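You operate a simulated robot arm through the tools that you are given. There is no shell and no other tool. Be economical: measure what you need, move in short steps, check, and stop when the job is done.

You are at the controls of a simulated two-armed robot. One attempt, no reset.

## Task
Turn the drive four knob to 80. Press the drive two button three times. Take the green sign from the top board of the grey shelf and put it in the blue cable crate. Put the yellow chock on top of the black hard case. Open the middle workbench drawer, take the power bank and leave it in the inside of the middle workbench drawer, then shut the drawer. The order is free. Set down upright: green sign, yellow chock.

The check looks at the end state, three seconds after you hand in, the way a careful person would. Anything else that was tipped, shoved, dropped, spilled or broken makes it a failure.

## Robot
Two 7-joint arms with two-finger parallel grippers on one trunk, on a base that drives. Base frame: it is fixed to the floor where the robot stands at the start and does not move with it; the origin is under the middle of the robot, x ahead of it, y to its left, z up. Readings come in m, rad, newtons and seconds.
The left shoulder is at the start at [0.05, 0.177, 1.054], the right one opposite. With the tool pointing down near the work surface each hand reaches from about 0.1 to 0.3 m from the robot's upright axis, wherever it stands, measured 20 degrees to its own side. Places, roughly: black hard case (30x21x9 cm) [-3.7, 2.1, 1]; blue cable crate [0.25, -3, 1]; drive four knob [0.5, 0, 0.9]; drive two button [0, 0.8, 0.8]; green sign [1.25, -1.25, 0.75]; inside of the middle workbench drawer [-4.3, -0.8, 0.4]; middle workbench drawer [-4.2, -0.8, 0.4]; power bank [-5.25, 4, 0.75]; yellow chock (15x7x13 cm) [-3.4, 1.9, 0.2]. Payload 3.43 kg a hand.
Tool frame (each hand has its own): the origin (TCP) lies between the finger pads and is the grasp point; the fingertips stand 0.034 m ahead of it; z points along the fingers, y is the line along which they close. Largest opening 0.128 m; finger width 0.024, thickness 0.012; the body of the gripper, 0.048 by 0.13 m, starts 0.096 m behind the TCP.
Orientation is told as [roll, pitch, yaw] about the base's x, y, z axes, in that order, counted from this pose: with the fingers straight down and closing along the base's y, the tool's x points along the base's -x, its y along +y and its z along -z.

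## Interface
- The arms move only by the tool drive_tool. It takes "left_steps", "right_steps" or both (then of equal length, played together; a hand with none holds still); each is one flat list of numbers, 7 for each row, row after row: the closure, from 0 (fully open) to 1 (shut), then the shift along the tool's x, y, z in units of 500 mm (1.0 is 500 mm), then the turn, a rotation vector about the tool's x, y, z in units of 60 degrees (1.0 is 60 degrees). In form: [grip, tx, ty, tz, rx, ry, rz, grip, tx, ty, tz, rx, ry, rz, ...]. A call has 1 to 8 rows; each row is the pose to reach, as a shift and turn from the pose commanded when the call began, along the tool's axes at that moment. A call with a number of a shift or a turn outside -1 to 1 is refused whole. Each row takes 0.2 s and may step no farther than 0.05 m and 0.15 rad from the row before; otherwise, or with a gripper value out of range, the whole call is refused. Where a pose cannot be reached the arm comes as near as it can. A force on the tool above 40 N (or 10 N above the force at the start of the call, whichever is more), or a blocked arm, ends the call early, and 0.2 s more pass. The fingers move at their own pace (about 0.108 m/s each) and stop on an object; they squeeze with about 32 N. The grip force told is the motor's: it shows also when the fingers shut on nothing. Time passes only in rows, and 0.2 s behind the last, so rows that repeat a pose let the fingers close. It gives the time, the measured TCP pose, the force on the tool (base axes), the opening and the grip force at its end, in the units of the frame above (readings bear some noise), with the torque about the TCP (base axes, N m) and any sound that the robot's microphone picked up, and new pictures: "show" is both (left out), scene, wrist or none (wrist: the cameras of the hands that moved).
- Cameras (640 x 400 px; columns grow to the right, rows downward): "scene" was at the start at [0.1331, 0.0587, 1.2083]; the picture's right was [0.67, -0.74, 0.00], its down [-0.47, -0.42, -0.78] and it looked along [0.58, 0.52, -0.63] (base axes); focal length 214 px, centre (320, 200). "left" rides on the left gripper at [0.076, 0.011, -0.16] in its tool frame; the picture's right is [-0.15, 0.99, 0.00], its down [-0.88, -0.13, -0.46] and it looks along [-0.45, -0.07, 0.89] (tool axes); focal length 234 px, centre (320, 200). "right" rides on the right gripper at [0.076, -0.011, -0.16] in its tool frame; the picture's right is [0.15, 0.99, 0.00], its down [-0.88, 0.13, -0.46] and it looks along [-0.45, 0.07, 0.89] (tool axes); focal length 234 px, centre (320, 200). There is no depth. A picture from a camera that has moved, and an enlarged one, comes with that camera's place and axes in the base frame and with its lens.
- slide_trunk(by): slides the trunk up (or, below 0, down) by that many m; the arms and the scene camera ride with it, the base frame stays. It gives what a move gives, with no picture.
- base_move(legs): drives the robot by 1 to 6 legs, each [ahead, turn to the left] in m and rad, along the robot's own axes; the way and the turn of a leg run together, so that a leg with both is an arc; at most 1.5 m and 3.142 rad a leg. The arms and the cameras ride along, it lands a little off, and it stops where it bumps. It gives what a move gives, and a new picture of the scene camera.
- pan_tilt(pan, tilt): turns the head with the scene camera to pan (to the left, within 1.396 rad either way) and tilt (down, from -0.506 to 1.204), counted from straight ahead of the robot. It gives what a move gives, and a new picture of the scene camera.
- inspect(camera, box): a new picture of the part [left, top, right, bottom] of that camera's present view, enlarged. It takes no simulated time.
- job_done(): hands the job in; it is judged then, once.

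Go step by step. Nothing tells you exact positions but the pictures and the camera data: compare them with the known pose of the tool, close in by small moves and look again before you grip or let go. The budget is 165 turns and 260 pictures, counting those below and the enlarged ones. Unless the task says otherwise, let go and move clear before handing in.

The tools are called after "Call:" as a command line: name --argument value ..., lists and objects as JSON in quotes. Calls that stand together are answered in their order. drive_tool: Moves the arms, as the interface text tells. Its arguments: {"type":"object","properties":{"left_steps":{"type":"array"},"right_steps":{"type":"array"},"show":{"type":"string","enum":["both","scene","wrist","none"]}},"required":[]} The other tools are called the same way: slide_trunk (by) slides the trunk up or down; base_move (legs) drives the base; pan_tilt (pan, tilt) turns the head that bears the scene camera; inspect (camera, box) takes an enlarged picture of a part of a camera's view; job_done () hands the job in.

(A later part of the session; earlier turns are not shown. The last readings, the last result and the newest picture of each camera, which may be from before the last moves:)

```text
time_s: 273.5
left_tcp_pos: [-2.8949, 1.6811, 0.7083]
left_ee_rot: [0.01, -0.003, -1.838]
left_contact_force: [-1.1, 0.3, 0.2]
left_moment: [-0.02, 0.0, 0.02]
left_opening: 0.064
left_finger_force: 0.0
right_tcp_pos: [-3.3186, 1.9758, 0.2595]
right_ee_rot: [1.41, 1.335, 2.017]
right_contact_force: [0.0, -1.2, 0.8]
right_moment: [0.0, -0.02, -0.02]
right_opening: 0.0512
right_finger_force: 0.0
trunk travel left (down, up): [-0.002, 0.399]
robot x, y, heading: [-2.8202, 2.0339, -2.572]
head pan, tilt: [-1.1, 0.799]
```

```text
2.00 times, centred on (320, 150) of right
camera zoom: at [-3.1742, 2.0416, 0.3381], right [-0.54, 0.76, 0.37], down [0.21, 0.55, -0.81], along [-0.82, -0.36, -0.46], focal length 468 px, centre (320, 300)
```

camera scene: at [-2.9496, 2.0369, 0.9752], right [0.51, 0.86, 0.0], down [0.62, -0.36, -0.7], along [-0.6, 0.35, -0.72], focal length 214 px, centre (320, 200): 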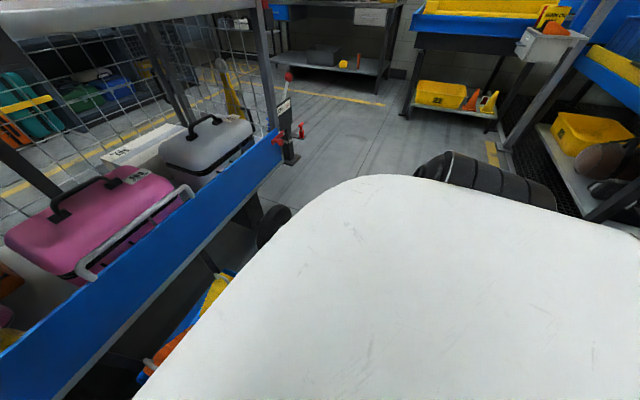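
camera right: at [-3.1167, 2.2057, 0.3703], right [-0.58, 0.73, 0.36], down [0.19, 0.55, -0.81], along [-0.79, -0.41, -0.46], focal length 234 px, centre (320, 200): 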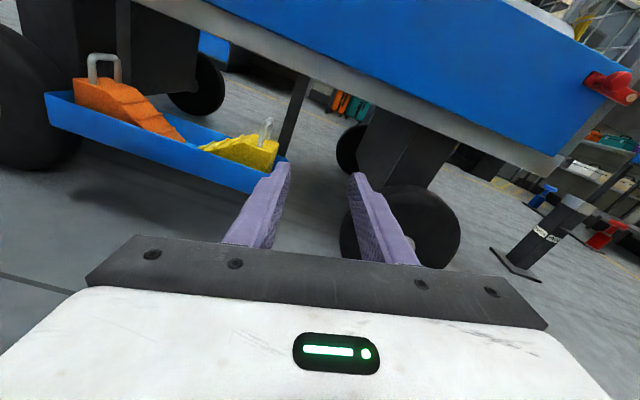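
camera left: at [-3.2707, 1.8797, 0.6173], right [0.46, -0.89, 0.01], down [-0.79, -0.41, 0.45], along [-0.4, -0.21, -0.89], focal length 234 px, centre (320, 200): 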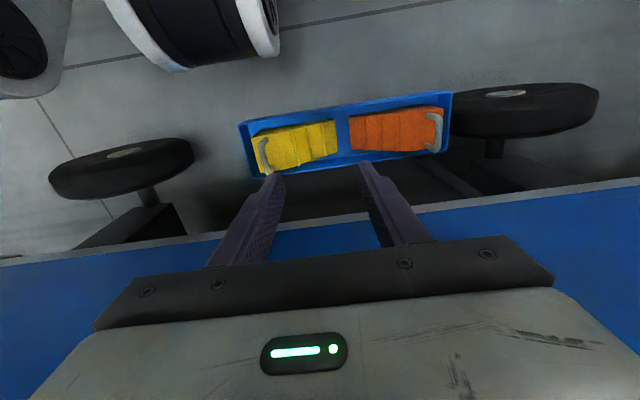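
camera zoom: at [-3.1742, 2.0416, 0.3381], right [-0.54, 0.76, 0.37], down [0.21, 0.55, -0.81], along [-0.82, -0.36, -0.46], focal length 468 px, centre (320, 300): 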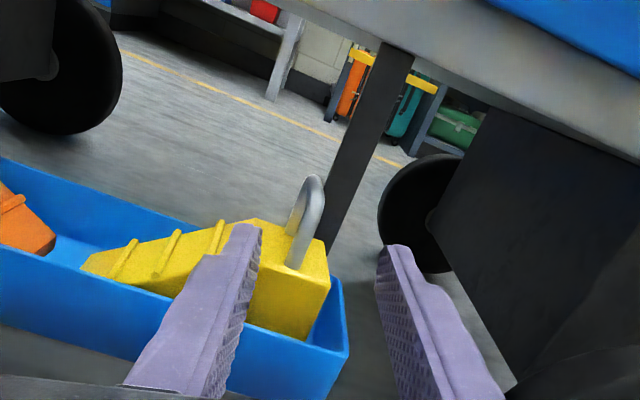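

Call:
drive_tool --right_steps '[0.6, 0, -0.01, 0, 0, 0, 0.11, 0.6, -0.006, -0.02, 0, 0, 0, 0.22]' --show "none"

Call:
base_move --legs '[[0, 0.03], [0.07, 0]]'

Call:
inspect --camera "right" --box '[160, 50, 480, 250]'

```text
time_s: 274.3
left_tcp_pos: [-2.8932, 1.6797, 0.7079]
left_ee_rot: [0.011, -0.004, -1.837]
left_contact_force: [0.4, 0.6, -0.1]
left_moment: [-0.04, 0.04, 0.02]
left_opening: 0.064
left_finger_force: 0.0
right_tcp_pos: [-3.3205, 1.9755, 0.2542]
right_ee_rot: [0.413, 1.53, 1.012]
right_contact_force: [0.6, 0.0, -0.8]
right_moment: [0.01, -0.01, 0.02]
right_opening: 0.0511
right_finger_force: 0.0
trunk travel left (down, up): [-0.002, 0.399]
robot x, y, heading: [-2.8229, 2.0346, -2.573]
head pan, tilt: [-1.1, 0.799]
stopped in row 2 (right hand): the arm was blocked; the commanded pose is now the measured one
```

```text
time_s: 275.7
left_tcp_pos: [-2.9421, 1.6388, 0.7083]
left_ee_rot: [0.01, -0.002, -1.811]
left_contact_force: [0.4, -0.1, 0.0]
left_moment: [-0.02, 0.02, 0.0]
left_opening: 0.0639
left_finger_force: 0.0
right_tcp_pos: [-3.3755, 1.9214, 0.2551]
right_ee_rot: [0.416, 1.53, 1.045]
right_contact_force: [0.3, -0.4, 0.7]
right_moment: [0.04, -0.03, 0.01]
right_opening: 0.0509
right_finger_force: 0.0
trunk travel left (down, up): [-0.002, 0.399]
robot x, y, heading: [-2.8792, 1.9917, -2.545]
head pan, tilt: [-1.1, 0.799]
camera scene: at [-3.0073, 1.9939, 0.9752], right [0.48, 0.88, 0.0], down [0.63, -0.35, -0.7], along [-0.61, 0.34, -0.72], focal length 214 px, centre (320, 200)
```

scene: 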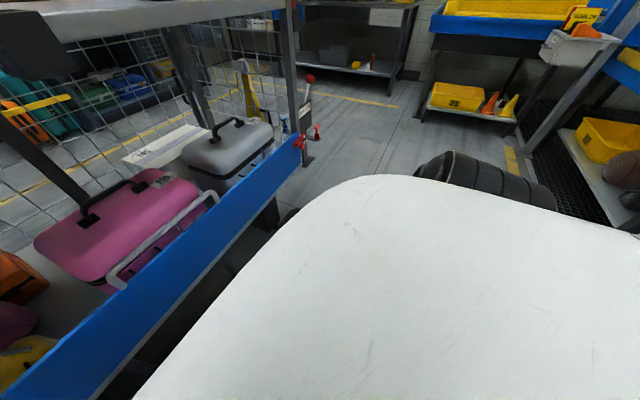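

```text
2.00 times, centred on (320, 150) of right
camera zoom: at [-3.2426, 2.004, 0.3377], right [-0.59, 0.79, 0.16], down [0.31, 0.41, -0.86], along [-0.75, -0.45, -0.48], focal length 468 px, centre (320, 300)
```

zoom: 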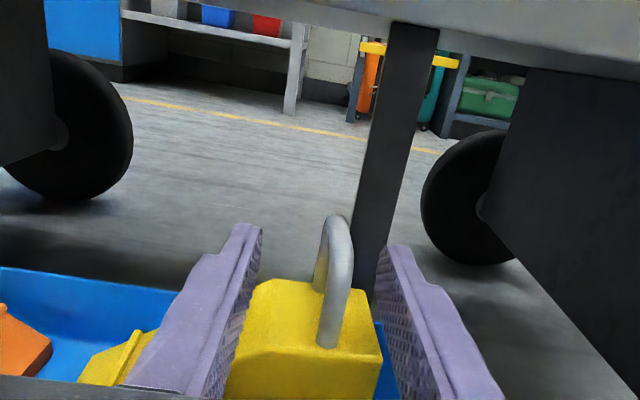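

Call:
base_move --legs '[[0.03, 0]]'

Call:
inspect --camera "right" --box '[160, 50, 480, 250]'

```text
time_s: 276.5
left_tcp_pos: [-2.9676, 1.6229, 0.7087]
left_ee_rot: [0.011, -0.005, -1.81]
left_contact_force: [0.2, -0.4, 0.1]
left_moment: [-0.01, 0.0, 0.03]
left_opening: 0.0638
left_finger_force: 0.1
right_tcp_pos: [-3.402, 1.9044, 0.2563]
right_ee_rot: [0.424, 1.528, 1.052]
right_contact_force: [0.6, -0.1, -0.5]
right_moment: [0.02, -0.03, -0.04]
right_opening: 0.0512
right_finger_force: 0.0
trunk travel left (down, up): [-0.002, 0.399]
robot x, y, heading: [-2.9022, 1.9764, -2.547]
head pan, tilt: [-1.1, 0.799]
camera scene: at [-3.0326, 1.9767, 0.9753], right [0.48, 0.88, 0.0], down [0.63, -0.35, -0.7], along [-0.61, 0.34, -0.72], focal length 214 px, centre (320, 200)
```

scene: 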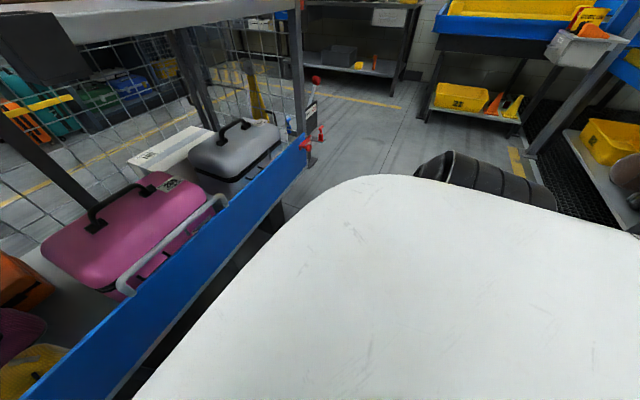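

```text
2.00 times, centred on (320, 150) of right
camera zoom: at [-3.2681, 1.9869, 0.3378], right [-0.58, 0.79, 0.16], down [0.31, 0.41, -0.86], along [-0.75, -0.45, -0.48], focal length 468 px, centre (320, 300)
```

zoom: 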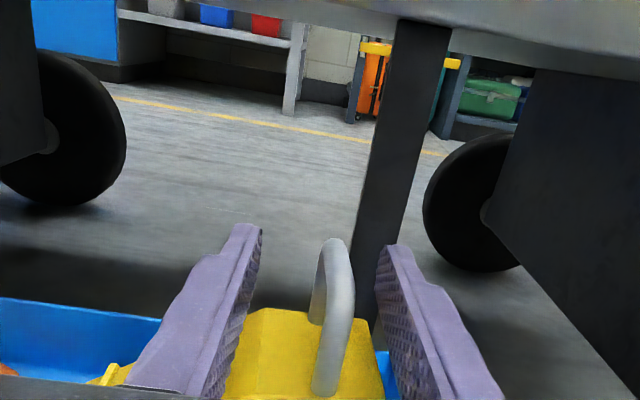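

Call:
drive_tool --right_steps '[0.8, 0, 0, 0, 0, 0, 0, 1, 0, 0, 0, 0, 0, 0, 1, 0, 0, 0, 0, 0, 0]' --show "none"

Call:
slide_trunk --by 0.06

Call:
inspect --camera "right" --box '[160, 50, 480, 250]'

```text
time_s: 277.3
left_tcp_pos: [-2.9679, 1.6225, 0.7089]
left_ee_rot: [0.01, -0.004, -1.811]
left_contact_force: [-0.4, 0.8, -0.1]
left_moment: [-0.02, -0.01, 0.0]
left_opening: 0.064
left_finger_force: 0.0
right_tcp_pos: [-3.4002, 1.9045, 0.2558]
right_ee_rot: [0.42, 1.529, 1.049]
right_contact_force: [1.8, 7.0, 4.5]
right_moment: [-0.35, -0.56, 0.53]
right_opening: 0.0099
right_finger_force: 31.8
trunk travel left (down, up): [-0.002, 0.399]
robot x, y, heading: [-2.9057, 1.9731, -2.547]
head pan, tilt: [-1.1, 0.799]
```

```text
time_s: 278.3
left_tcp_pos: [-2.968, 1.6211, 0.7676]
left_ee_rot: [0.013, -0.004, -1.811]
left_contact_force: [-0.3, -0.1, 0.0]
left_moment: [0.02, 0.01, 0.0]
left_opening: 0.0639
left_finger_force: 0.1
right_tcp_pos: [-3.4013, 1.9039, 0.3167]
right_ee_rot: [0.412, 1.527, 1.043]
right_contact_force: [-1.1, 0.2, -5.3]
right_moment: [0.14, 0.08, 0.01]
right_opening: 0.0099
right_finger_force: 31.8
trunk travel left (down, up): [-0.062, 0.339]
robot x, y, heading: [-2.9001, 1.9709, -2.55]
head pan, tilt: [-1.1, 0.799]
```

```text
2.00 times, centred on (320, 150) of right
camera zoom: at [-3.2681, 1.9869, 0.3977], right [-0.58, 0.79, 0.16], down [0.31, 0.41, -0.86], along [-0.75, -0.45, -0.48], focal length 468 px, centre (320, 300)
```

zoom: 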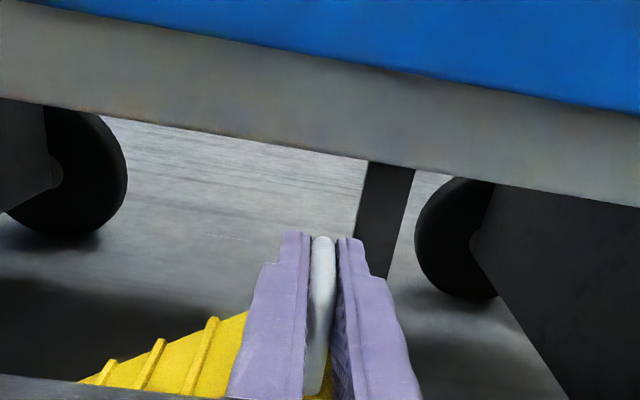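

Call:
slide_trunk --by 0.05

Call:
base_move --legs '[[-0.32, 0]]'

Call:
slide_trunk --by 0.285

Call:
drive_tool --right_steps '[1, 0.08, 0, 0, 0, 0, 0, 1, 0.16, 0, 0, 0, 0, 0, 1, 0.24, 0, 0, 0, 0, 0, 1, 0.32, 0, 0, 0, 0, 0, 1, 0.4, 0, 0, 0, 0, 0, 1, 0.48, 0, 0, 0, 0, 0, 1, 0.56, 0, 0, 0, 0, 0, 1, 0.64, 0, 0, 0, 0, 0]' --show "both"

```text
time_s: 279.2
left_tcp_pos: [-2.968, 1.6212, 0.8191]
left_ee_rot: [0.011, -0.004, -1.81]
left_contact_force: [0.5, 0.0, 1.1]
left_moment: [-0.03, -0.01, -0.03]
left_opening: 0.0643
left_finger_force: 0.0
right_tcp_pos: [-3.4019, 1.9055, 0.3648]
right_ee_rot: [0.41, 1.528, 1.037]
right_contact_force: [-0.8, -0.3, -4.8]
right_moment: [0.15, 0.09, 0.04]
right_opening: 0.0101
right_finger_force: 31.8
trunk travel left (down, up): [-0.112, 0.289]
robot x, y, heading: [-2.9029, 1.9766, -2.549]
head pan, tilt: [-1.1, 0.799]
```

```text
time_s: 281.4
left_tcp_pos: [-2.7044, 1.7995, 0.8173]
left_ee_rot: [0.011, -0.003, -1.806]
left_contact_force: [-0.1, 1.1, -0.4]
left_moment: [0.0, -0.01, 0.01]
left_opening: 0.064
left_finger_force: 0.1
right_tcp_pos: [-3.1373, 2.082, 0.3652]
right_ee_rot: [0.414, 1.528, 1.046]
right_contact_force: [-1.0, -0.6, -4.8]
right_moment: [0.14, 0.11, 0.02]
right_opening: 0.0099
right_finger_force: 31.9
trunk travel left (down, up): [-0.112, 0.289]
robot x, y, heading: [-2.6375, 2.1553, -2.544]
head pan, tilt: [-1.1, 0.799]
camera scene: at [-2.7705, 2.1547, 1.0852], right [0.48, 0.88, 0.0], down [0.63, -0.34, -0.7], along [-0.61, 0.34, -0.72], focal length 214 px, centre (320, 200)
```

scene: 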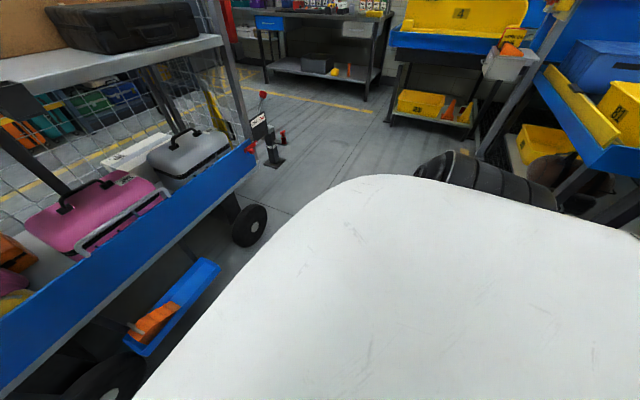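

```text
time_s: 284.2
left_tcp_pos: [-2.7053, 1.7994, 1.1033]
left_ee_rot: [0.009, -0.004, -1.807]
left_contact_force: [0.7, -0.8, 0.0]
left_moment: [0.0, 0.0, 0.03]
left_opening: 0.064
left_finger_force: 0.1
right_tcp_pos: [-3.1384, 2.0816, 0.6498]
right_ee_rot: [0.415, 1.529, 1.044]
right_contact_force: [0.0, 0.3, -5.4]
right_moment: [0.15, 0.05, 0.0]
right_opening: 0.0099
right_finger_force: 32.0
trunk travel left (down, up): [-0.397, 0.004]
robot x, y, heading: [-2.6424, 2.1539, -2.544]
head pan, tilt: [-1.1, 0.799]
```

```text
time_s: 286.1
left_tcp_pos: [-2.7044, 1.8007, 1.1027]
left_ee_rot: [0.01, -0.004, -1.806]
left_contact_force: [-0.5, -0.3, -0.7]
left_moment: [0.0, -0.01, 0.03]
left_opening: 0.064
left_finger_force: 0.1
right_tcp_pos: [-3.1475, 2.0679, 0.9678]
right_ee_rot: [0.417, 1.528, 1.048]
right_contact_force: [0.4, 0.8, -5.2]
right_moment: [0.16, 0.07, -0.01]
right_opening: 0.0098
right_finger_force: 31.8
trunk travel left (down, up): [-0.397, 0.004]
robot x, y, heading: [-2.6428, 2.1551, -2.548]
head pan, tilt: [-1.1, 0.799]
camera scene: at [-2.7705, 2.1546, 1.3702], right [0.48, 0.88, 0.0], down [0.63, -0.34, -0.7], along [-0.61, 0.34, -0.72], focal length 214 px, centre (320, 200)
camera right: at [-3.0148, 2.1498, 1.0502], right [-0.59, 0.79, 0.16], down [0.31, 0.41, -0.86], along [-0.75, -0.45, -0.49], focal length 234 px, centre (320, 200)
```

scene: 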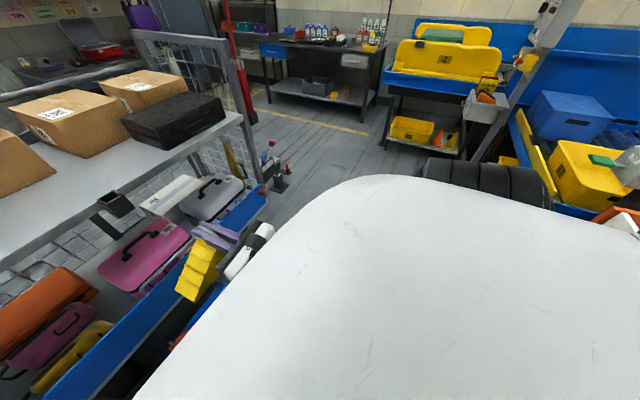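
right: 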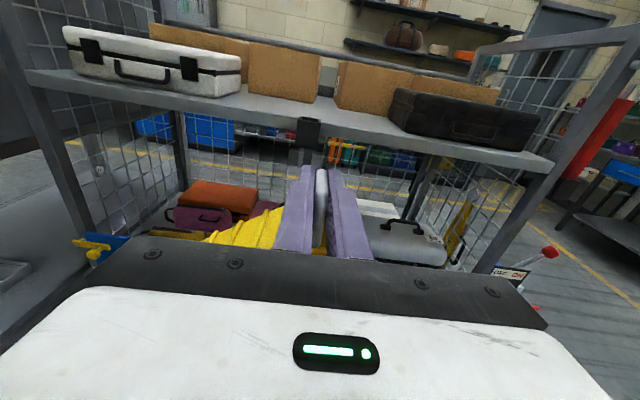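

Call:
drive_tool --right_steps '[1, 0.08, 0, -0.02, 0, 0, 0, 1, 0.16, 0, -0.04, 0, 0, 0, 1, 0.24, 0, -0.06, 0, 0, 0, 1, 0.32, 0, -0.08, 0, 0, 0, 1, 0.4, 0, -0.1, 0, 0, 0, 1, 0.46, 0, -0.1, 0, 0, 0]' --show "wrist"

Call:
pan_tilt --pan -0.4 --tilt 0.4

```text
time_s: 287.4
left_tcp_pos: [-2.704, 1.7998, 1.1033]
left_ee_rot: [0.011, -0.002, -1.807]
left_contact_force: [0.4, -0.5, -0.8]
left_moment: [0.02, -0.02, 0.03]
left_opening: 0.0642
left_finger_force: 0.1
right_tcp_pos: [-3.1675, 2.0225, 1.1955]
right_ee_rot: [0.418, 1.521, 1.05]
right_contact_force: [-0.6, 0.0, -5.7]
right_moment: [0.12, 0.12, -0.05]
right_opening: 0.0102
right_finger_force: 32.7
right hand out of reach, approached as far as the arm can: row 3, 4, 5, 6
trunk travel left (down, up): [-0.397, 0.004]
robot x, y, heading: [-2.6408, 2.1567, -2.542]
head pan, tilt: [-1.1, 0.799]
camera right: at [-3.0351, 2.1058, 1.2787], right [-0.59, 0.79, 0.17], down [0.31, 0.41, -0.86], along [-0.75, -0.45, -0.49], focal length 234 px, centre (320, 200)
```

right: 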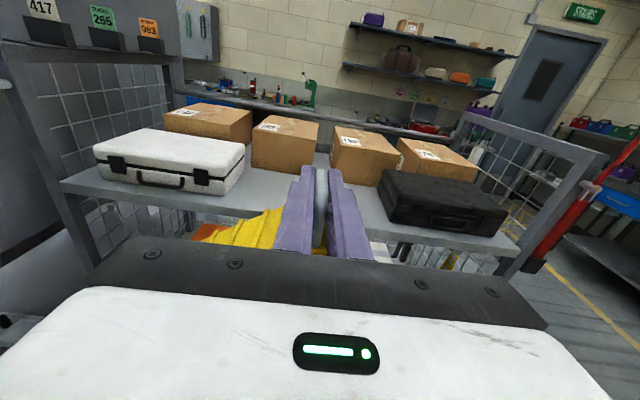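

```text
time_s: 288.5
left_tcp_pos: [-2.7041, 1.7998, 1.1031]
left_ee_rot: [0.01, -0.003, -1.807]
left_contact_force: [0.6, -0.5, -0.1]
left_moment: [0.05, -0.01, 0.01]
left_opening: 0.064
left_finger_force: 0.2
right_tcp_pos: [-3.1682, 2.0244, 1.1957]
right_ee_rot: [0.41, 1.526, 1.04]
right_contact_force: [0.4, 0.5, -5.7]
right_moment: [0.15, 0.08, 0.01]
right_opening: 0.0099
right_finger_force: 31.7
trunk travel left (down, up): [-0.397, 0.004]
robot x, y, heading: [-2.6361, 2.1538, -2.54]
head pan, tilt: [-0.4, 0.4]
camera scene: at [-2.7907, 2.0977, 1.4053], right [-0.2, 0.98, 0.0], down [0.38, 0.08, -0.92], along [-0.9, -0.18, -0.39], focal length 214 px, centre (320, 200)
```

scene: 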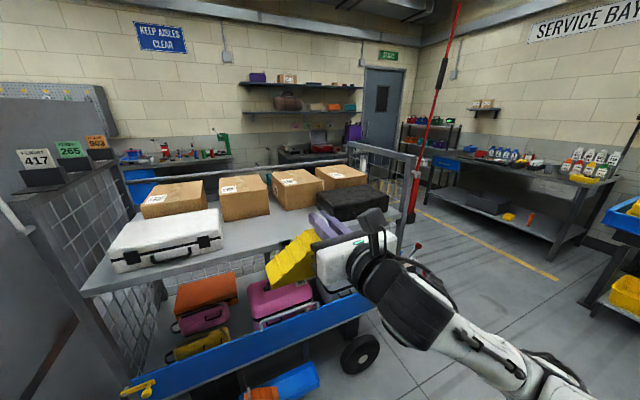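

Call:
base_move --legs '[[0, -1.569], [0.395, 0], [0, 1.579]]'

Call:
inspect --camera "right" --box '[0, 0, 640, 400]'

```text
time_s: 298.7
left_tcp_pos: [-2.9351, 2.1428, 1.1039]
left_ee_rot: [0.01, -0.004, -1.833]
left_contact_force: [-0.7, -0.9, -0.3]
left_moment: [0.01, -0.01, -0.01]
left_opening: 0.0642
left_finger_force: 0.1
right_tcp_pos: [-3.3913, 2.3807, 1.1963]
right_ee_rot: [0.419, 1.527, 1.022]
right_contact_force: [0.3, 0.0, -5.2]
right_moment: [0.14, 0.05, 0.03]
right_opening: 0.0098
right_finger_force: 32.2
trunk travel left (down, up): [-0.397, 0.004]
robot x, y, heading: [-2.8583, 2.4953, -2.574]
head pan, tilt: [-0.4, 0.4]
camera scene: at [-3.0124, 2.4432, 1.4053], right [-0.17, 0.99, 0.0], down [0.38, 0.07, -0.92], along [-0.91, -0.16, -0.39], focal length 214 px, centre (320, 200)
```

scene: 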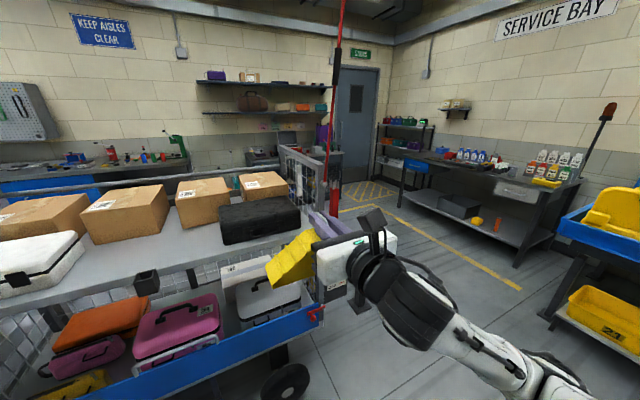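

```text
1.00 times, centred on (320, 200) of right
camera zoom: at [-3.2568, 2.4597, 1.279], right [-0.56, 0.81, 0.16], down [0.32, 0.4, -0.86], along [-0.76, -0.43, -0.48], focal length 234 px, centre (320, 200)
```

zoom: 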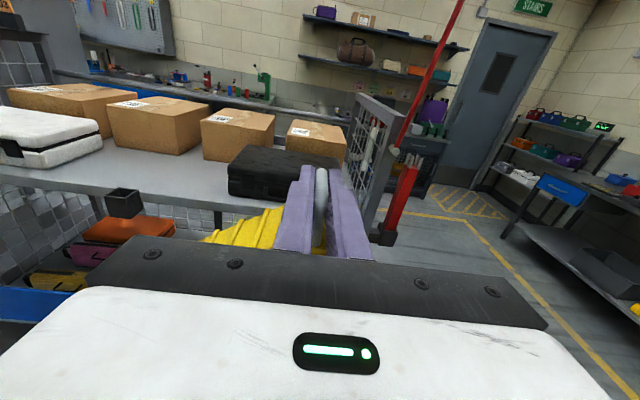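

Call:
base_move --legs '[[0, 0.05], [0.38, 0]]'

Call:
inspect --camera "right" --box '[0, 0, 640, 400]'

```text
time_s: 301.6
left_tcp_pos: [-3.2218, 1.9145, 1.1028]
left_ee_rot: [0.011, -0.001, -1.773]
left_contact_force: [0.2, -0.1, 0.2]
left_moment: [-0.01, 0.0, -0.02]
left_opening: 0.0641
left_finger_force: 0.0
right_tcp_pos: [-3.6931, 2.1227, 1.1969]
right_ee_rot: [0.409, 1.526, 1.075]
right_contact_force: [0.0, -0.2, -4.6]
right_moment: [0.17, 0.06, -0.03]
right_opening: 0.0098
right_finger_force: 31.6
trunk travel left (down, up): [-0.397, 0.004]
robot x, y, heading: [-3.1671, 2.2716, -2.509]
head pan, tilt: [-0.4, 0.4]
camera scene: at [-3.3186, 2.2094, 1.4052], right [-0.23, 0.97, 0.0], down [0.38, 0.09, -0.92], along [-0.9, -0.21, -0.39], focal length 214 px, centre (320, 200)
```

scene: 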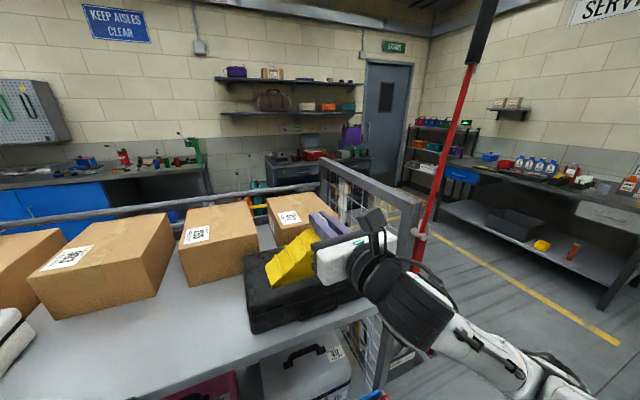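

```text
1.00 times, centred on (320, 200) of right
camera zoom: at [-3.5635, 2.2106, 1.2787], right [-0.61, 0.77, 0.16], down [0.3, 0.42, -0.86], along [-0.73, -0.48, -0.49], focal length 234 px, centre (320, 200)
```

zoom: 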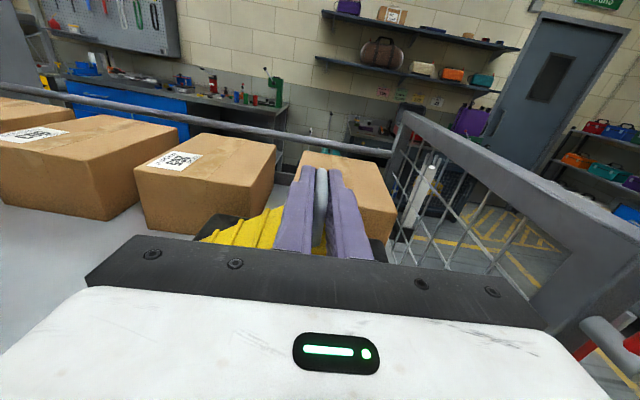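

Call:
drive_tool --right_steps '[1, 0, 0, 0.05, 0, 0, 0, 1, 0, 0, 0.1, 0, 0, 0, 1, 0, 0, 0.14, 0, 0, 0]' --show "both"

```text
time_s: 302.4
left_tcp_pos: [-3.2216, 1.9152, 1.1029]
left_ee_rot: [0.01, -0.002, -1.772]
left_contact_force: [-0.1, -0.4, 0.2]
left_moment: [0.02, -0.01, -0.01]
left_opening: 0.064
left_finger_force: 0.0
right_tcp_pos: [-3.7482, 2.0816, 1.1935]
right_ee_rot: [0.384, 1.525, 1.052]
right_contact_force: [-0.7, 0.4, -6.2]
right_moment: [0.16, 0.06, 0.01]
right_opening: 0.0099
right_finger_force: 31.5
trunk travel left (down, up): [-0.397, 0.004]
robot x, y, heading: [-3.1674, 2.2684, -2.504]
head pan, tilt: [-0.4, 0.4]
camera scene: at [-3.3185, 2.2095, 1.4052], right [-0.23, 0.97, 0.0], down [0.38, 0.09, -0.92], along [-0.9, -0.21, -0.39], focal length 214 px, centre (320, 200)
camera right: at [-3.6183, 2.1677, 1.2757], right [-0.62, 0.77, 0.16], down [0.3, 0.42, -0.86], along [-0.73, -0.48, -0.49], focal length 234 px, centre (320, 200)
```

scene: 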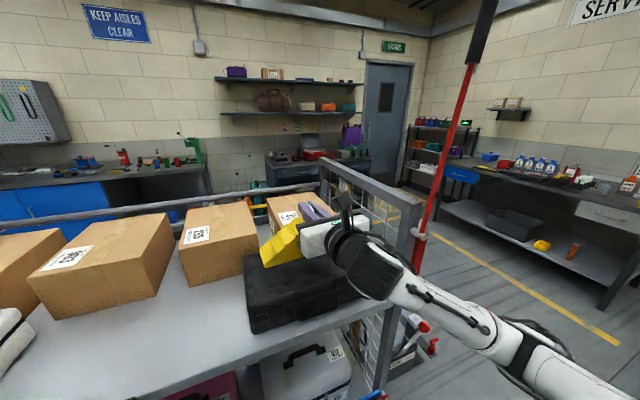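
right: 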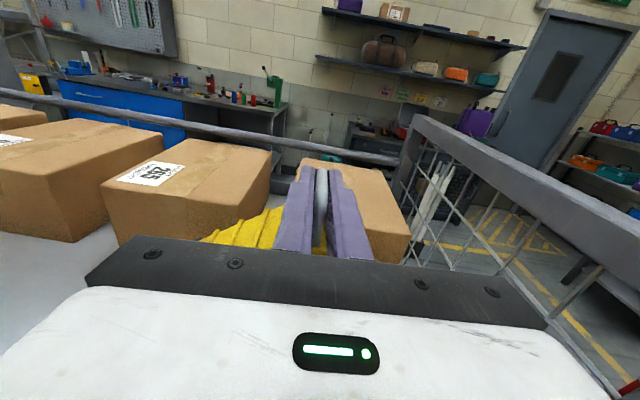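

Call:
inspect --camera "scene" --box '[220, 170, 400, 340]'

```text
2.35 times, centred on (310, 255) of scene
camera zoom: at [-3.3185, 2.2095, 1.4052], right [-0.23, 0.97, 0.0], down [0.38, 0.09, -0.92], along [-0.9, -0.21, -0.39], focal length 505 px, centre (344, 71)
```

zoom: 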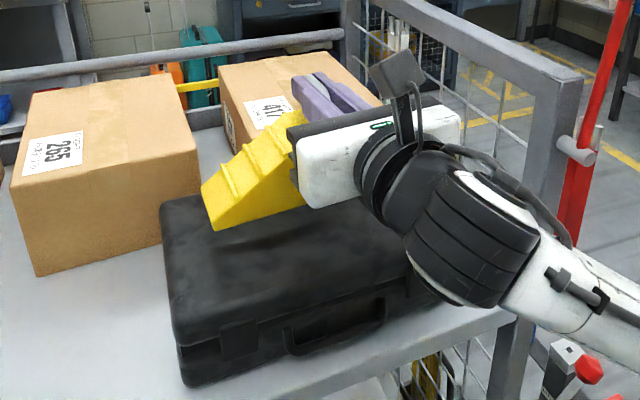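

Call:
drive_tool --right_steps '[1, -0.035, 0, 0, 0, 0, 0, 1, -0.07, 0, 0, 0, 0, 0]' --show "none"

Call:
drive_tool --right_steps '[1, -0.01, 0, 0, 0, 0, 0, 1, -0.02, 0, 0, 0, 0, 0]' --show "none"

Call:
inspect --camera "scene" --box '[220, 170, 400, 340]'

```text
time_s: 303.0
left_tcp_pos: [-3.2212, 1.9164, 1.1037]
left_ee_rot: [0.012, -0.002, -1.771]
left_contact_force: [0.7, 0.6, -0.2]
left_moment: [0.01, -0.04, -0.01]
left_opening: 0.0641
left_finger_force: 0.0
right_tcp_pos: [-3.7456, 2.0843, 1.1586]
right_ee_rot: [0.414, 1.524, 1.082]
right_contact_force: [0.6, 0.1, -5.0]
right_moment: [0.16, 0.1, 0.02]
right_opening: 0.0099
right_finger_force: 32.3
trunk travel left (down, up): [-0.397, 0.004]
robot x, y, heading: [-3.1697, 2.2697, -2.511]
head pan, tilt: [-0.4, 0.4]
```

```text
time_s: 303.6
left_tcp_pos: [-3.2211, 1.9145, 1.1044]
left_ee_rot: [0.011, -0.005, -1.771]
left_contact_force: [-0.2, -0.2, -0.4]
left_moment: [-0.01, 0.0, -0.02]
left_opening: 0.0641
left_finger_force: 0.1
right_tcp_pos: [-3.7467, 2.0823, 1.1504]
right_ee_rot: [0.408, 1.528, 1.075]
right_contact_force: [0.2, -0.7, -5.3]
right_moment: [0.07, 0.02, 0.04]
right_opening: 0.01
right_finger_force: 32.1
trunk travel left (down, up): [-0.397, 0.004]
robot x, y, heading: [-3.1693, 2.2701, -2.51]
head pan, tilt: [-0.4, 0.4]
```

```text
2.35 times, centred on (310, 255) of scene
camera zoom: at [-3.3181, 2.2098, 1.4053], right [-0.23, 0.97, 0.0], down [0.38, 0.09, -0.92], along [-0.9, -0.21, -0.39], focal length 505 px, centre (344, 71)
```

zoom: 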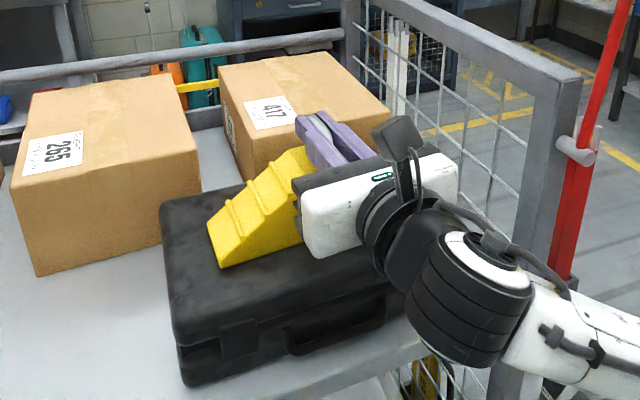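

Call:
drive_tool --right_steps '[1, -0.006, 0, 0, 0, 0, 0, 1, -0.012, 0, 0, 0, 0, 0, 1, -0.018, 0, 0, 0, 0, 0]' --show "none"

Call:
drive_tool --right_steps '[1, -0.006, 0, 0, 0, 0, 0, 1, -0.012, 0, 0, 0, 0, 0]' --show "none"

Call:
inspect --camera "scene" --box '[220, 170, 400, 340]'

```text
time_s: 304.4
left_tcp_pos: [-3.2201, 1.9154, 1.105]
left_ee_rot: [0.01, -0.005, -1.771]
left_contact_force: [0.7, 0.0, -0.6]
left_moment: [0.02, 0.03, 0.02]
left_opening: 0.0642
left_finger_force: 0.0
right_tcp_pos: [-3.7471, 2.0848, 1.1458]
right_ee_rot: [0.565, 1.539, 1.23]
right_contact_force: [-3.5, 7.6, 19.4]
right_moment: [0.12, -1.01, 0.41]
right_opening: 0.0099
right_finger_force: 31.3
trunk travel left (down, up): [-0.397, 0.004]
robot x, y, heading: [-3.1733, 2.2713, -2.51]
head pan, tilt: [-0.4, 0.4]
```

```text
time_s: 305.0
left_tcp_pos: [-3.2193, 1.9169, 1.1052]
left_ee_rot: [0.007, -0.004, -1.772]
left_contact_force: [0.0, -0.6, 0.1]
left_moment: [0.0, -0.01, -0.02]
left_opening: 0.0639
left_finger_force: 0.1
right_tcp_pos: [-3.7471, 2.0845, 1.1465]
right_ee_rot: [0.931, 1.551, 1.594]
right_contact_force: [-6.4, 2.4, 38.1]
right_moment: [-0.01, -0.9, 0.63]
right_opening: 0.0103
right_finger_force: 31.8
trunk travel left (down, up): [-0.397, 0.004]
robot x, y, heading: [-3.1679, 2.2729, -2.509]
head pan, tilt: [-0.4, 0.4]
```

```text
2.35 times, centred on (310, 255) of scene
camera zoom: at [-3.3148, 2.2114, 1.4062], right [-0.23, 0.97, 0.0], down [0.38, 0.09, -0.92], along [-0.9, -0.21, -0.39], focal length 505 px, centre (344, 71)
```

zoom: 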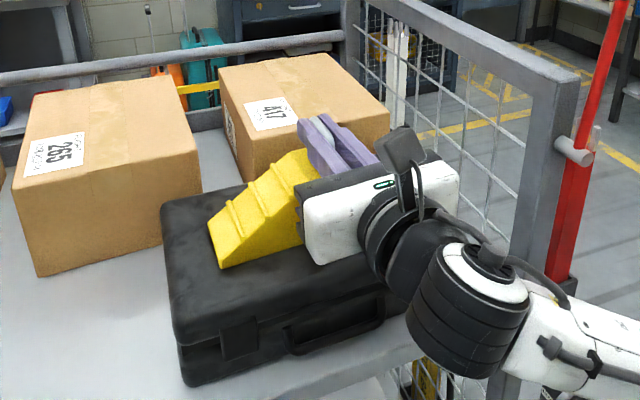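

Call:
drive_tool --right_steps '[1, 0.012, 0, 0, 0, 0, 0, 1, 0.012, 0, 0, 0, 0, 0]' --show "none"

Call:
drive_tool --right_steps '[0.75, 0, 0, 0, 0, 0, 0, 0.65, 0, 0, 0, 0, 0, 0, 0.65, 0, 0, 0, 0, 0, 0]' --show "wrist"

```text
time_s: 305.6
left_tcp_pos: [-3.2194, 1.9168, 1.1031]
left_ee_rot: [0.008, -0.004, -1.772]
left_contact_force: [-1.3, 0.5, 0.2]
left_moment: [0.01, -0.02, 0.02]
left_opening: 0.0638
left_finger_force: 0.1
right_tcp_pos: [-3.7467, 2.0842, 1.1456]
right_ee_rot: [0.654, 1.538, 1.314]
right_contact_force: [-2.9, 3.6, 23.5]
right_moment: [-1.1, 0.46, 0.41]
right_opening: 0.0102
right_finger_force: 31.8
trunk travel left (down, up): [-0.397, 0.004]
robot x, y, heading: [-3.1688, 2.2743, -2.509]
head pan, tilt: [-0.4, 0.4]
```

```text
time_s: 306.4
left_tcp_pos: [-3.2208, 1.9152, 1.1025]
left_ee_rot: [0.011, -0.004, -1.772]
left_contact_force: [1.0, -0.7, 0.4]
left_moment: [0.03, 0.03, 0.01]
left_opening: 0.0639
left_finger_force: 0.1
right_tcp_pos: [-3.7473, 2.0827, 1.1385]
right_ee_rot: [0.417, 1.526, 1.081]
right_contact_force: [-0.4, -0.3, 0.4]
right_moment: [-0.01, 0.0, -0.01]
right_opening: 0.0446
right_finger_force: 0.1
trunk travel left (down, up): [-0.397, 0.004]
robot x, y, heading: [-3.1703, 2.2702, -2.511]
head pan, tilt: [-0.4, 0.4]
camera right: at [-3.6178, 2.1696, 1.2215], right [-0.61, 0.77, 0.16], down [0.3, 0.42, -0.86], along [-0.73, -0.48, -0.49], focal length 234 px, centre (320, 200)
```

right: 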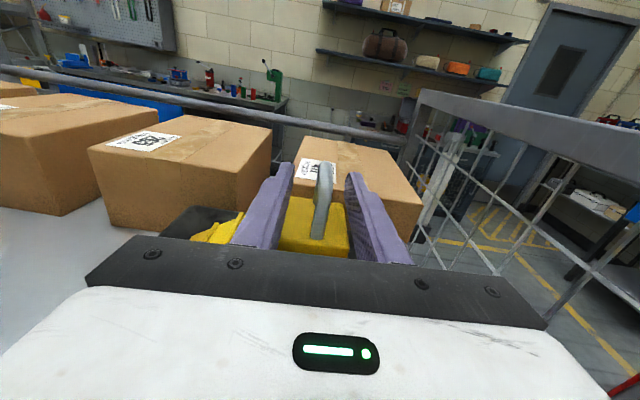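

Released cleanly. Retreat straight back with the base (no arm drift) and check the chock.

Call:
base_move --legs '[[-0.3, 0]]'

Call:
inspect --camera "scene" --box '[200, 160, 400, 320]'

```text
time_s: 308.4
left_tcp_pos: [-2.9765, 2.0949, 1.1034]
left_ee_rot: [0.01, -0.005, -1.768]
left_contact_force: [-0.1, 0.0, 0.5]
left_moment: [-0.02, 0.05, 0.02]
left_opening: 0.064
left_finger_force: 0.0
right_tcp_pos: [-3.5031, 2.2605, 1.1396]
right_ee_rot: [0.429, 1.528, 1.097]
right_contact_force: [0.1, -0.1, 0.1]
right_moment: [0.02, 0.01, 0.03]
right_opening: 0.0449
right_finger_force: 0.0
trunk travel left (down, up): [-0.397, 0.004]
robot x, y, heading: [-2.9259, 2.4475, -2.506]
head pan, tilt: [-0.4, 0.4]
camera scene: at [-3.0736, 2.3891, 1.4055], right [-0.23, 0.97, 0.0], down [0.38, 0.09, -0.92], along [-0.9, -0.22, -0.39], focal length 214 px, centre (320, 200)
```

scene: 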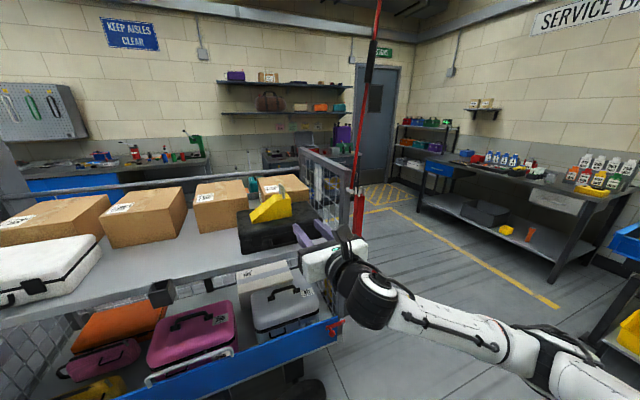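

```text
2.50 times, centred on (300, 240) of scene
camera zoom: at [-3.0736, 2.3891, 1.4055], right [-0.23, 0.97, 0.0], down [0.38, 0.09, -0.92], along [-0.9, -0.22, -0.39], focal length 536 px, centre (370, 100)
```

zoom: 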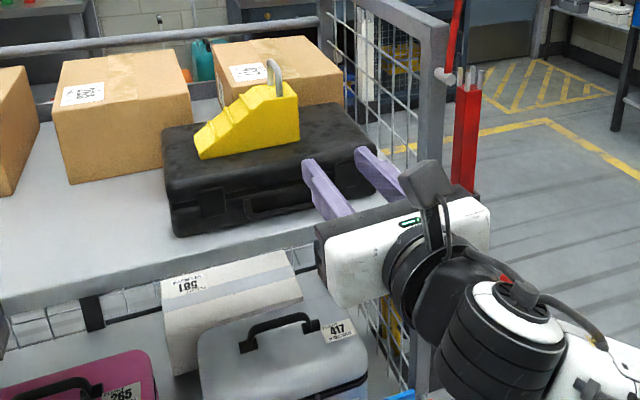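

Call:
drive_tool --right_steps '[0.65, 0, 0, -0.08, 0, 0, 0, 0.65, 0, 0, -0.16, 0, 0, 0, 0.65, 0, 0, -0.24, 0, 0, 0]' --show "none"

Call:
base_move --legs '[[0, -1.241], [0.9, 0]]'

Call:
pan_tilt --pan 0.0 --tilt 0.35

```text
time_s: 309.2
left_tcp_pos: [-2.9761, 2.0937, 1.1029]
left_ee_rot: [0.01, -0.003, -1.768]
left_contact_force: [0.6, 0.7, 0.8]
left_moment: [0.01, -0.01, 0.01]
left_opening: 0.0641
left_finger_force: 0.1
right_tcp_pos: [-3.4341, 2.3069, 1.1341]
right_ee_rot: [0.415, 1.527, 1.082]
right_contact_force: [-0.3, 0.9, -0.6]
right_moment: [0.05, 0.01, -0.01]
right_opening: 0.0446
right_finger_force: 0.0
right hand out of reach, approached as far as the arm can: row 3
trunk travel left (down, up): [-0.397, 0.004]
robot x, y, heading: [-2.927, 2.4485, -2.51]
head pan, tilt: [-0.4, 0.4]
```

```text
time_s: 317.1
left_tcp_pos: [-3.9947, 2.9196, 1.1038]
left_ee_rot: [0.01, -0.005, -3.038]
left_contact_force: [0.3, 0.4, 0.4]
left_moment: [0.0, 0.01, 0.0]
left_opening: 0.064
left_finger_force: 0.1
right_tcp_pos: [-3.9273, 3.4183, 1.1339]
right_ee_rot: [0.419, 1.526, -0.183]
right_contact_force: [0.1, -0.4, -0.8]
right_moment: [-0.04, -0.04, -0.02]
right_opening: 0.0448
right_finger_force: 0.0
trunk travel left (down, up): [-0.397, 0.004]
robot x, y, heading: [-3.641, 2.9788, 2.504]
head pan, tilt: [-0.4, 0.4]
camera scene: at [-3.7447, 3.0991, 1.4054], right [0.86, 0.51, 0.0], down [0.2, -0.33, -0.92], along [-0.47, 0.79, -0.39], focal length 214 px, centre (320, 200)
```

scene: 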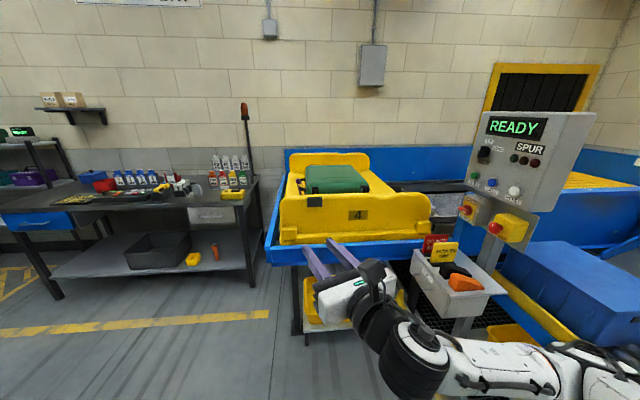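

```text
time_s: 317.9
left_tcp_pos: [-3.9951, 2.9191, 1.1029]
left_ee_rot: [0.011, -0.004, -3.039]
left_contact_force: [0.0, 0.2, -0.4]
left_moment: [0.0, 0.0, 0.01]
left_opening: 0.0638
left_finger_force: 0.1
right_tcp_pos: [-3.9266, 3.4179, 1.1341]
right_ee_rot: [0.423, 1.528, -0.178]
right_contact_force: [-0.4, 0.6, 0.5]
right_moment: [0.01, -0.05, 0.02]
right_opening: 0.0445
right_finger_force: 0.0
trunk travel left (down, up): [-0.397, 0.004]
robot x, y, heading: [-3.6367, 2.9761, 2.502]
head pan, tilt: [0.0, 0.351]
camera scene: at [-3.7721, 3.0746, 1.4099], right [0.59, 0.8, 0.0], down [0.28, -0.2, -0.94], along [-0.76, 0.56, -0.34], focal length 214 px, centre (320, 200)
```

scene: 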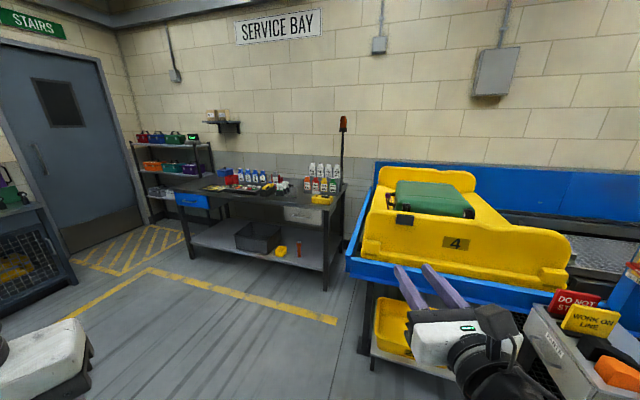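

Call:
inspect --camera "scene" --box '[170, 140, 370, 265]'

```text
3.20 times, centred on (270, 202) of scene
camera zoom: at [-3.7721, 3.0746, 1.4099], right [0.59, 0.8, 0.0], down [0.28, -0.2, -0.94], along [-0.76, 0.56, -0.34], focal length 686 px, centre (480, 192)
```

zoom: 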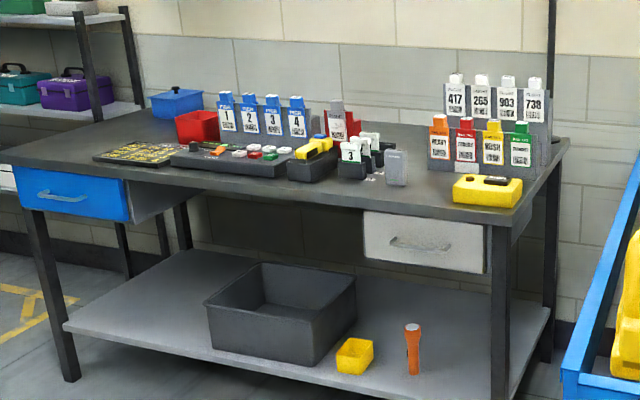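

Call:
base_move --legs '[[0, 0.386], [0.89, 0], [0, -0.69]]'

Call:
inspect --camera "scene" --box '[220, 120, 420, 245]'

```text
time_s: 325.6
left_tcp_pos: [-4.8538, 3.2343, 1.1043]
left_ee_rot: [0.011, -0.005, 2.953]
left_contact_force: [-0.3, -0.2, -0.1]
left_moment: [0.0, 0.02, 0.0]
left_opening: 0.0641
left_finger_force: 0.1
right_tcp_pos: [-4.6467, 3.6929, 1.1335]
right_ee_rot: [0.413, 1.527, -0.476]
right_contact_force: [-0.5, 0.0, -0.6]
right_moment: [0.0, 0.02, 0.04]
right_opening: 0.045
right_finger_force: 0.2
trunk travel left (down, up): [-0.397, 0.004]
robot x, y, heading: [-4.5011, 3.1854, 2.216]
head pan, tilt: [0.0, 0.351]
camera scene: at [-4.5966, 3.3192, 1.4099], right [0.8, 0.6, 0.0], down [0.21, -0.27, -0.94], along [-0.57, 0.75, -0.34], focal length 214 px, centre (320, 200)
```

scene: 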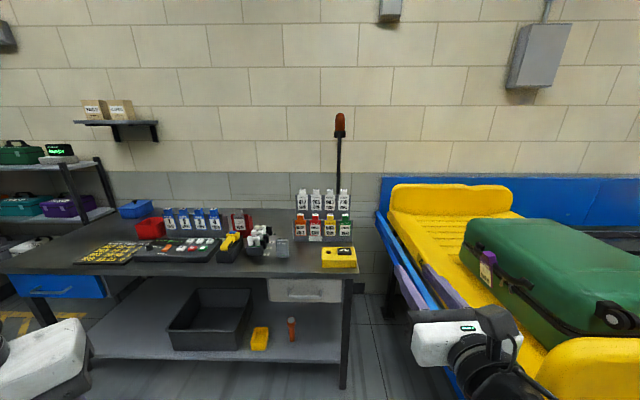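

```text
3.20 times, centred on (320, 182) of scene
camera zoom: at [-4.5966, 3.3192, 1.4099], right [0.8, 0.6, 0.0], down [0.21, -0.27, -0.94], along [-0.57, 0.75, -0.34], focal length 686 px, centre (320, 256)
```

zoom: 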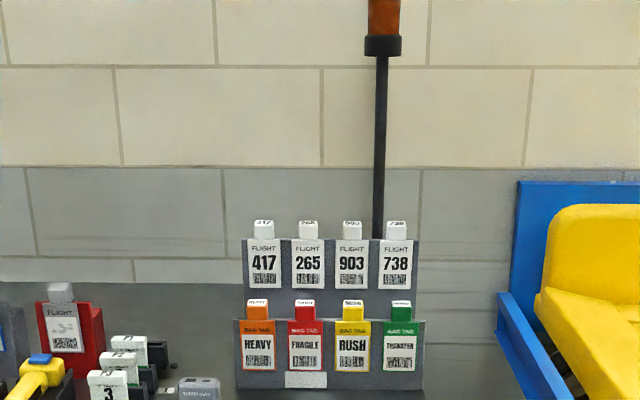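

Call:
inspect --camera "scene" --box '[220, 215, 370, 310]'

```text
4.21 times, centred on (295, 262) of scene
camera zoom: at [-4.5966, 3.3192, 1.4099], right [0.8, 0.6, 0.0], down [0.21, -0.27, -0.94], along [-0.57, 0.75, -0.34], focal length 903 px, centre (425, -63)
```

zoom: 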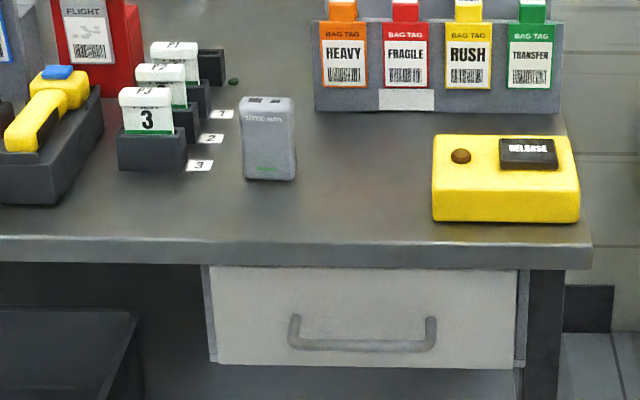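

Call:
base_move --legs '[[0, -0.03], [0.55, 0]]'

Call:
slide_trunk --by -0.12

Call:
inspect --camera "left" --box '[0, 0, 640, 400]'

```text
time_s: 329.1
left_tcp_pos: [-5.1692, 3.6821, 1.1035]
left_ee_rot: [0.012, -0.003, 2.935]
left_contact_force: [-0.9, 0.1, -0.2]
left_moment: [0.0, 0.0, 0.02]
left_opening: 0.0638
left_finger_force: 0.0
right_tcp_pos: [-4.9525, 4.1359, 1.1348]
right_ee_rot: [0.415, 1.525, -0.497]
right_contact_force: [-0.2, 0.7, 0.1]
right_moment: [0.01, 0.03, 0.03]
right_opening: 0.0445
right_finger_force: 0.1
trunk travel left (down, up): [-0.397, 0.004]
robot x, y, heading: [-4.8126, 3.6293, 2.197]
head pan, tilt: [0.0, 0.351]
camera scene: at [-4.9098, 3.7621, 1.4099], right [0.81, 0.59, 0.0], down [0.2, -0.28, -0.94], along [-0.55, 0.76, -0.34], focal length 214 px, centre (320, 200)
```

scene: 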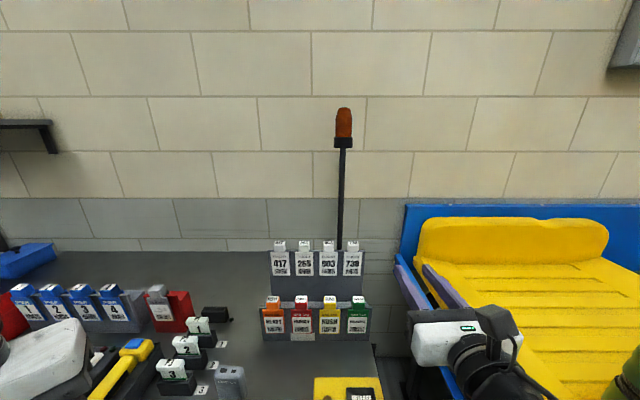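

```text
time_s: 330.6
left_tcp_pos: [-5.1695, 3.6815, 0.9838]
left_ee_rot: [0.011, -0.004, 2.934]
left_contact_force: [0.0, -0.7, -1.2]
left_moment: [-0.02, 0.03, -0.01]
left_opening: 0.064
left_finger_force: 0.1
right_tcp_pos: [-4.9527, 4.1366, 1.0155]
right_ee_rot: [0.421, 1.527, -0.491]
right_contact_force: [0.3, 0.0, 0.3]
right_moment: [0.0, 0.04, -0.01]
right_opening: 0.0449
right_finger_force: 0.1
trunk travel left (down, up): [-0.277, 0.124]
robot x, y, heading: [-4.8157, 3.6303, 2.201]
head pan, tilt: [0.0, 0.351]
```

```text
1.00 times, centred on (320, 200) of left
camera zoom: at [-5.0971, 3.6554, 1.1425], right [-0.35, -0.94, 0.01], down [-0.83, 0.31, 0.46], along [-0.43, 0.15, -0.89], focal length 234 px, centre (320, 200)
```

zoom: 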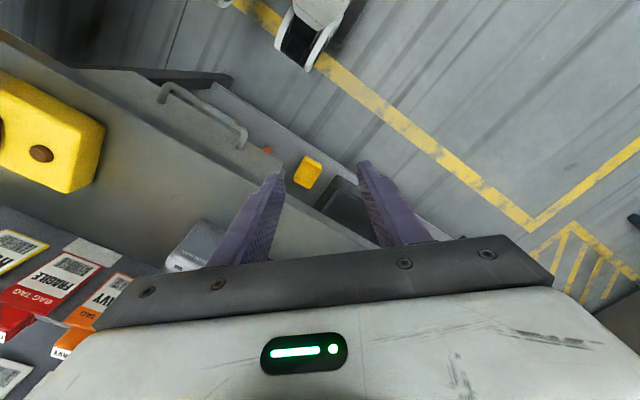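

Call:
drive_tool --left_steps '[0.35, -0.042, -0.074, -0.02, 0, 0, 0.14, 0.35, -0.085, -0.148, -0.04, 0, 0, 0.28, 0.35, -0.127, -0.222, -0.04, 0, 0, 0.42, 0.35, -0.17, -0.296, -0.04, 0, 0, 0.56, 0.35, -0.212, -0.37, -0.04, 0, 0, 0.7]' --show "wrist"

```text
time_s: 331.8
left_tcp_pos: [-5.2344, 3.8813, 0.9977]
left_ee_rot: [0.01, 0.006, 2.197]
left_contact_force: [-0.3, -0.8, -0.1]
left_moment: [0.0, 0.01, 0.02]
left_opening: 0.0829
left_finger_force: 0.0
right_tcp_pos: [-4.9518, 4.1363, 1.0137]
right_ee_rot: [0.417, 1.528, -0.495]
right_contact_force: [0.2, 0.8, -1.0]
right_moment: [0.04, -0.01, -0.01]
right_opening: 0.045
right_finger_force: 0.3
trunk travel left (down, up): [-0.277, 0.124]
robot x, y, heading: [-4.8155, 3.6317, 2.199]
head pan, tilt: [0.0, 0.351]
camera left: at [-5.1982, 3.8138, 1.1582], right [-0.89, -0.46, 0.01], down [-0.41, 0.79, 0.45], along [-0.21, 0.4, -0.89], focal length 234 px, centre (320, 200)
```

left: 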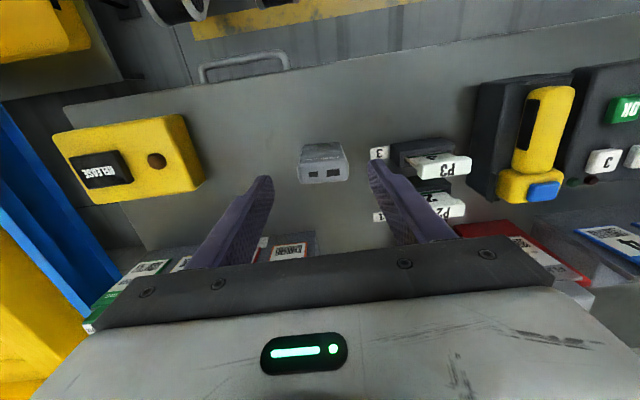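

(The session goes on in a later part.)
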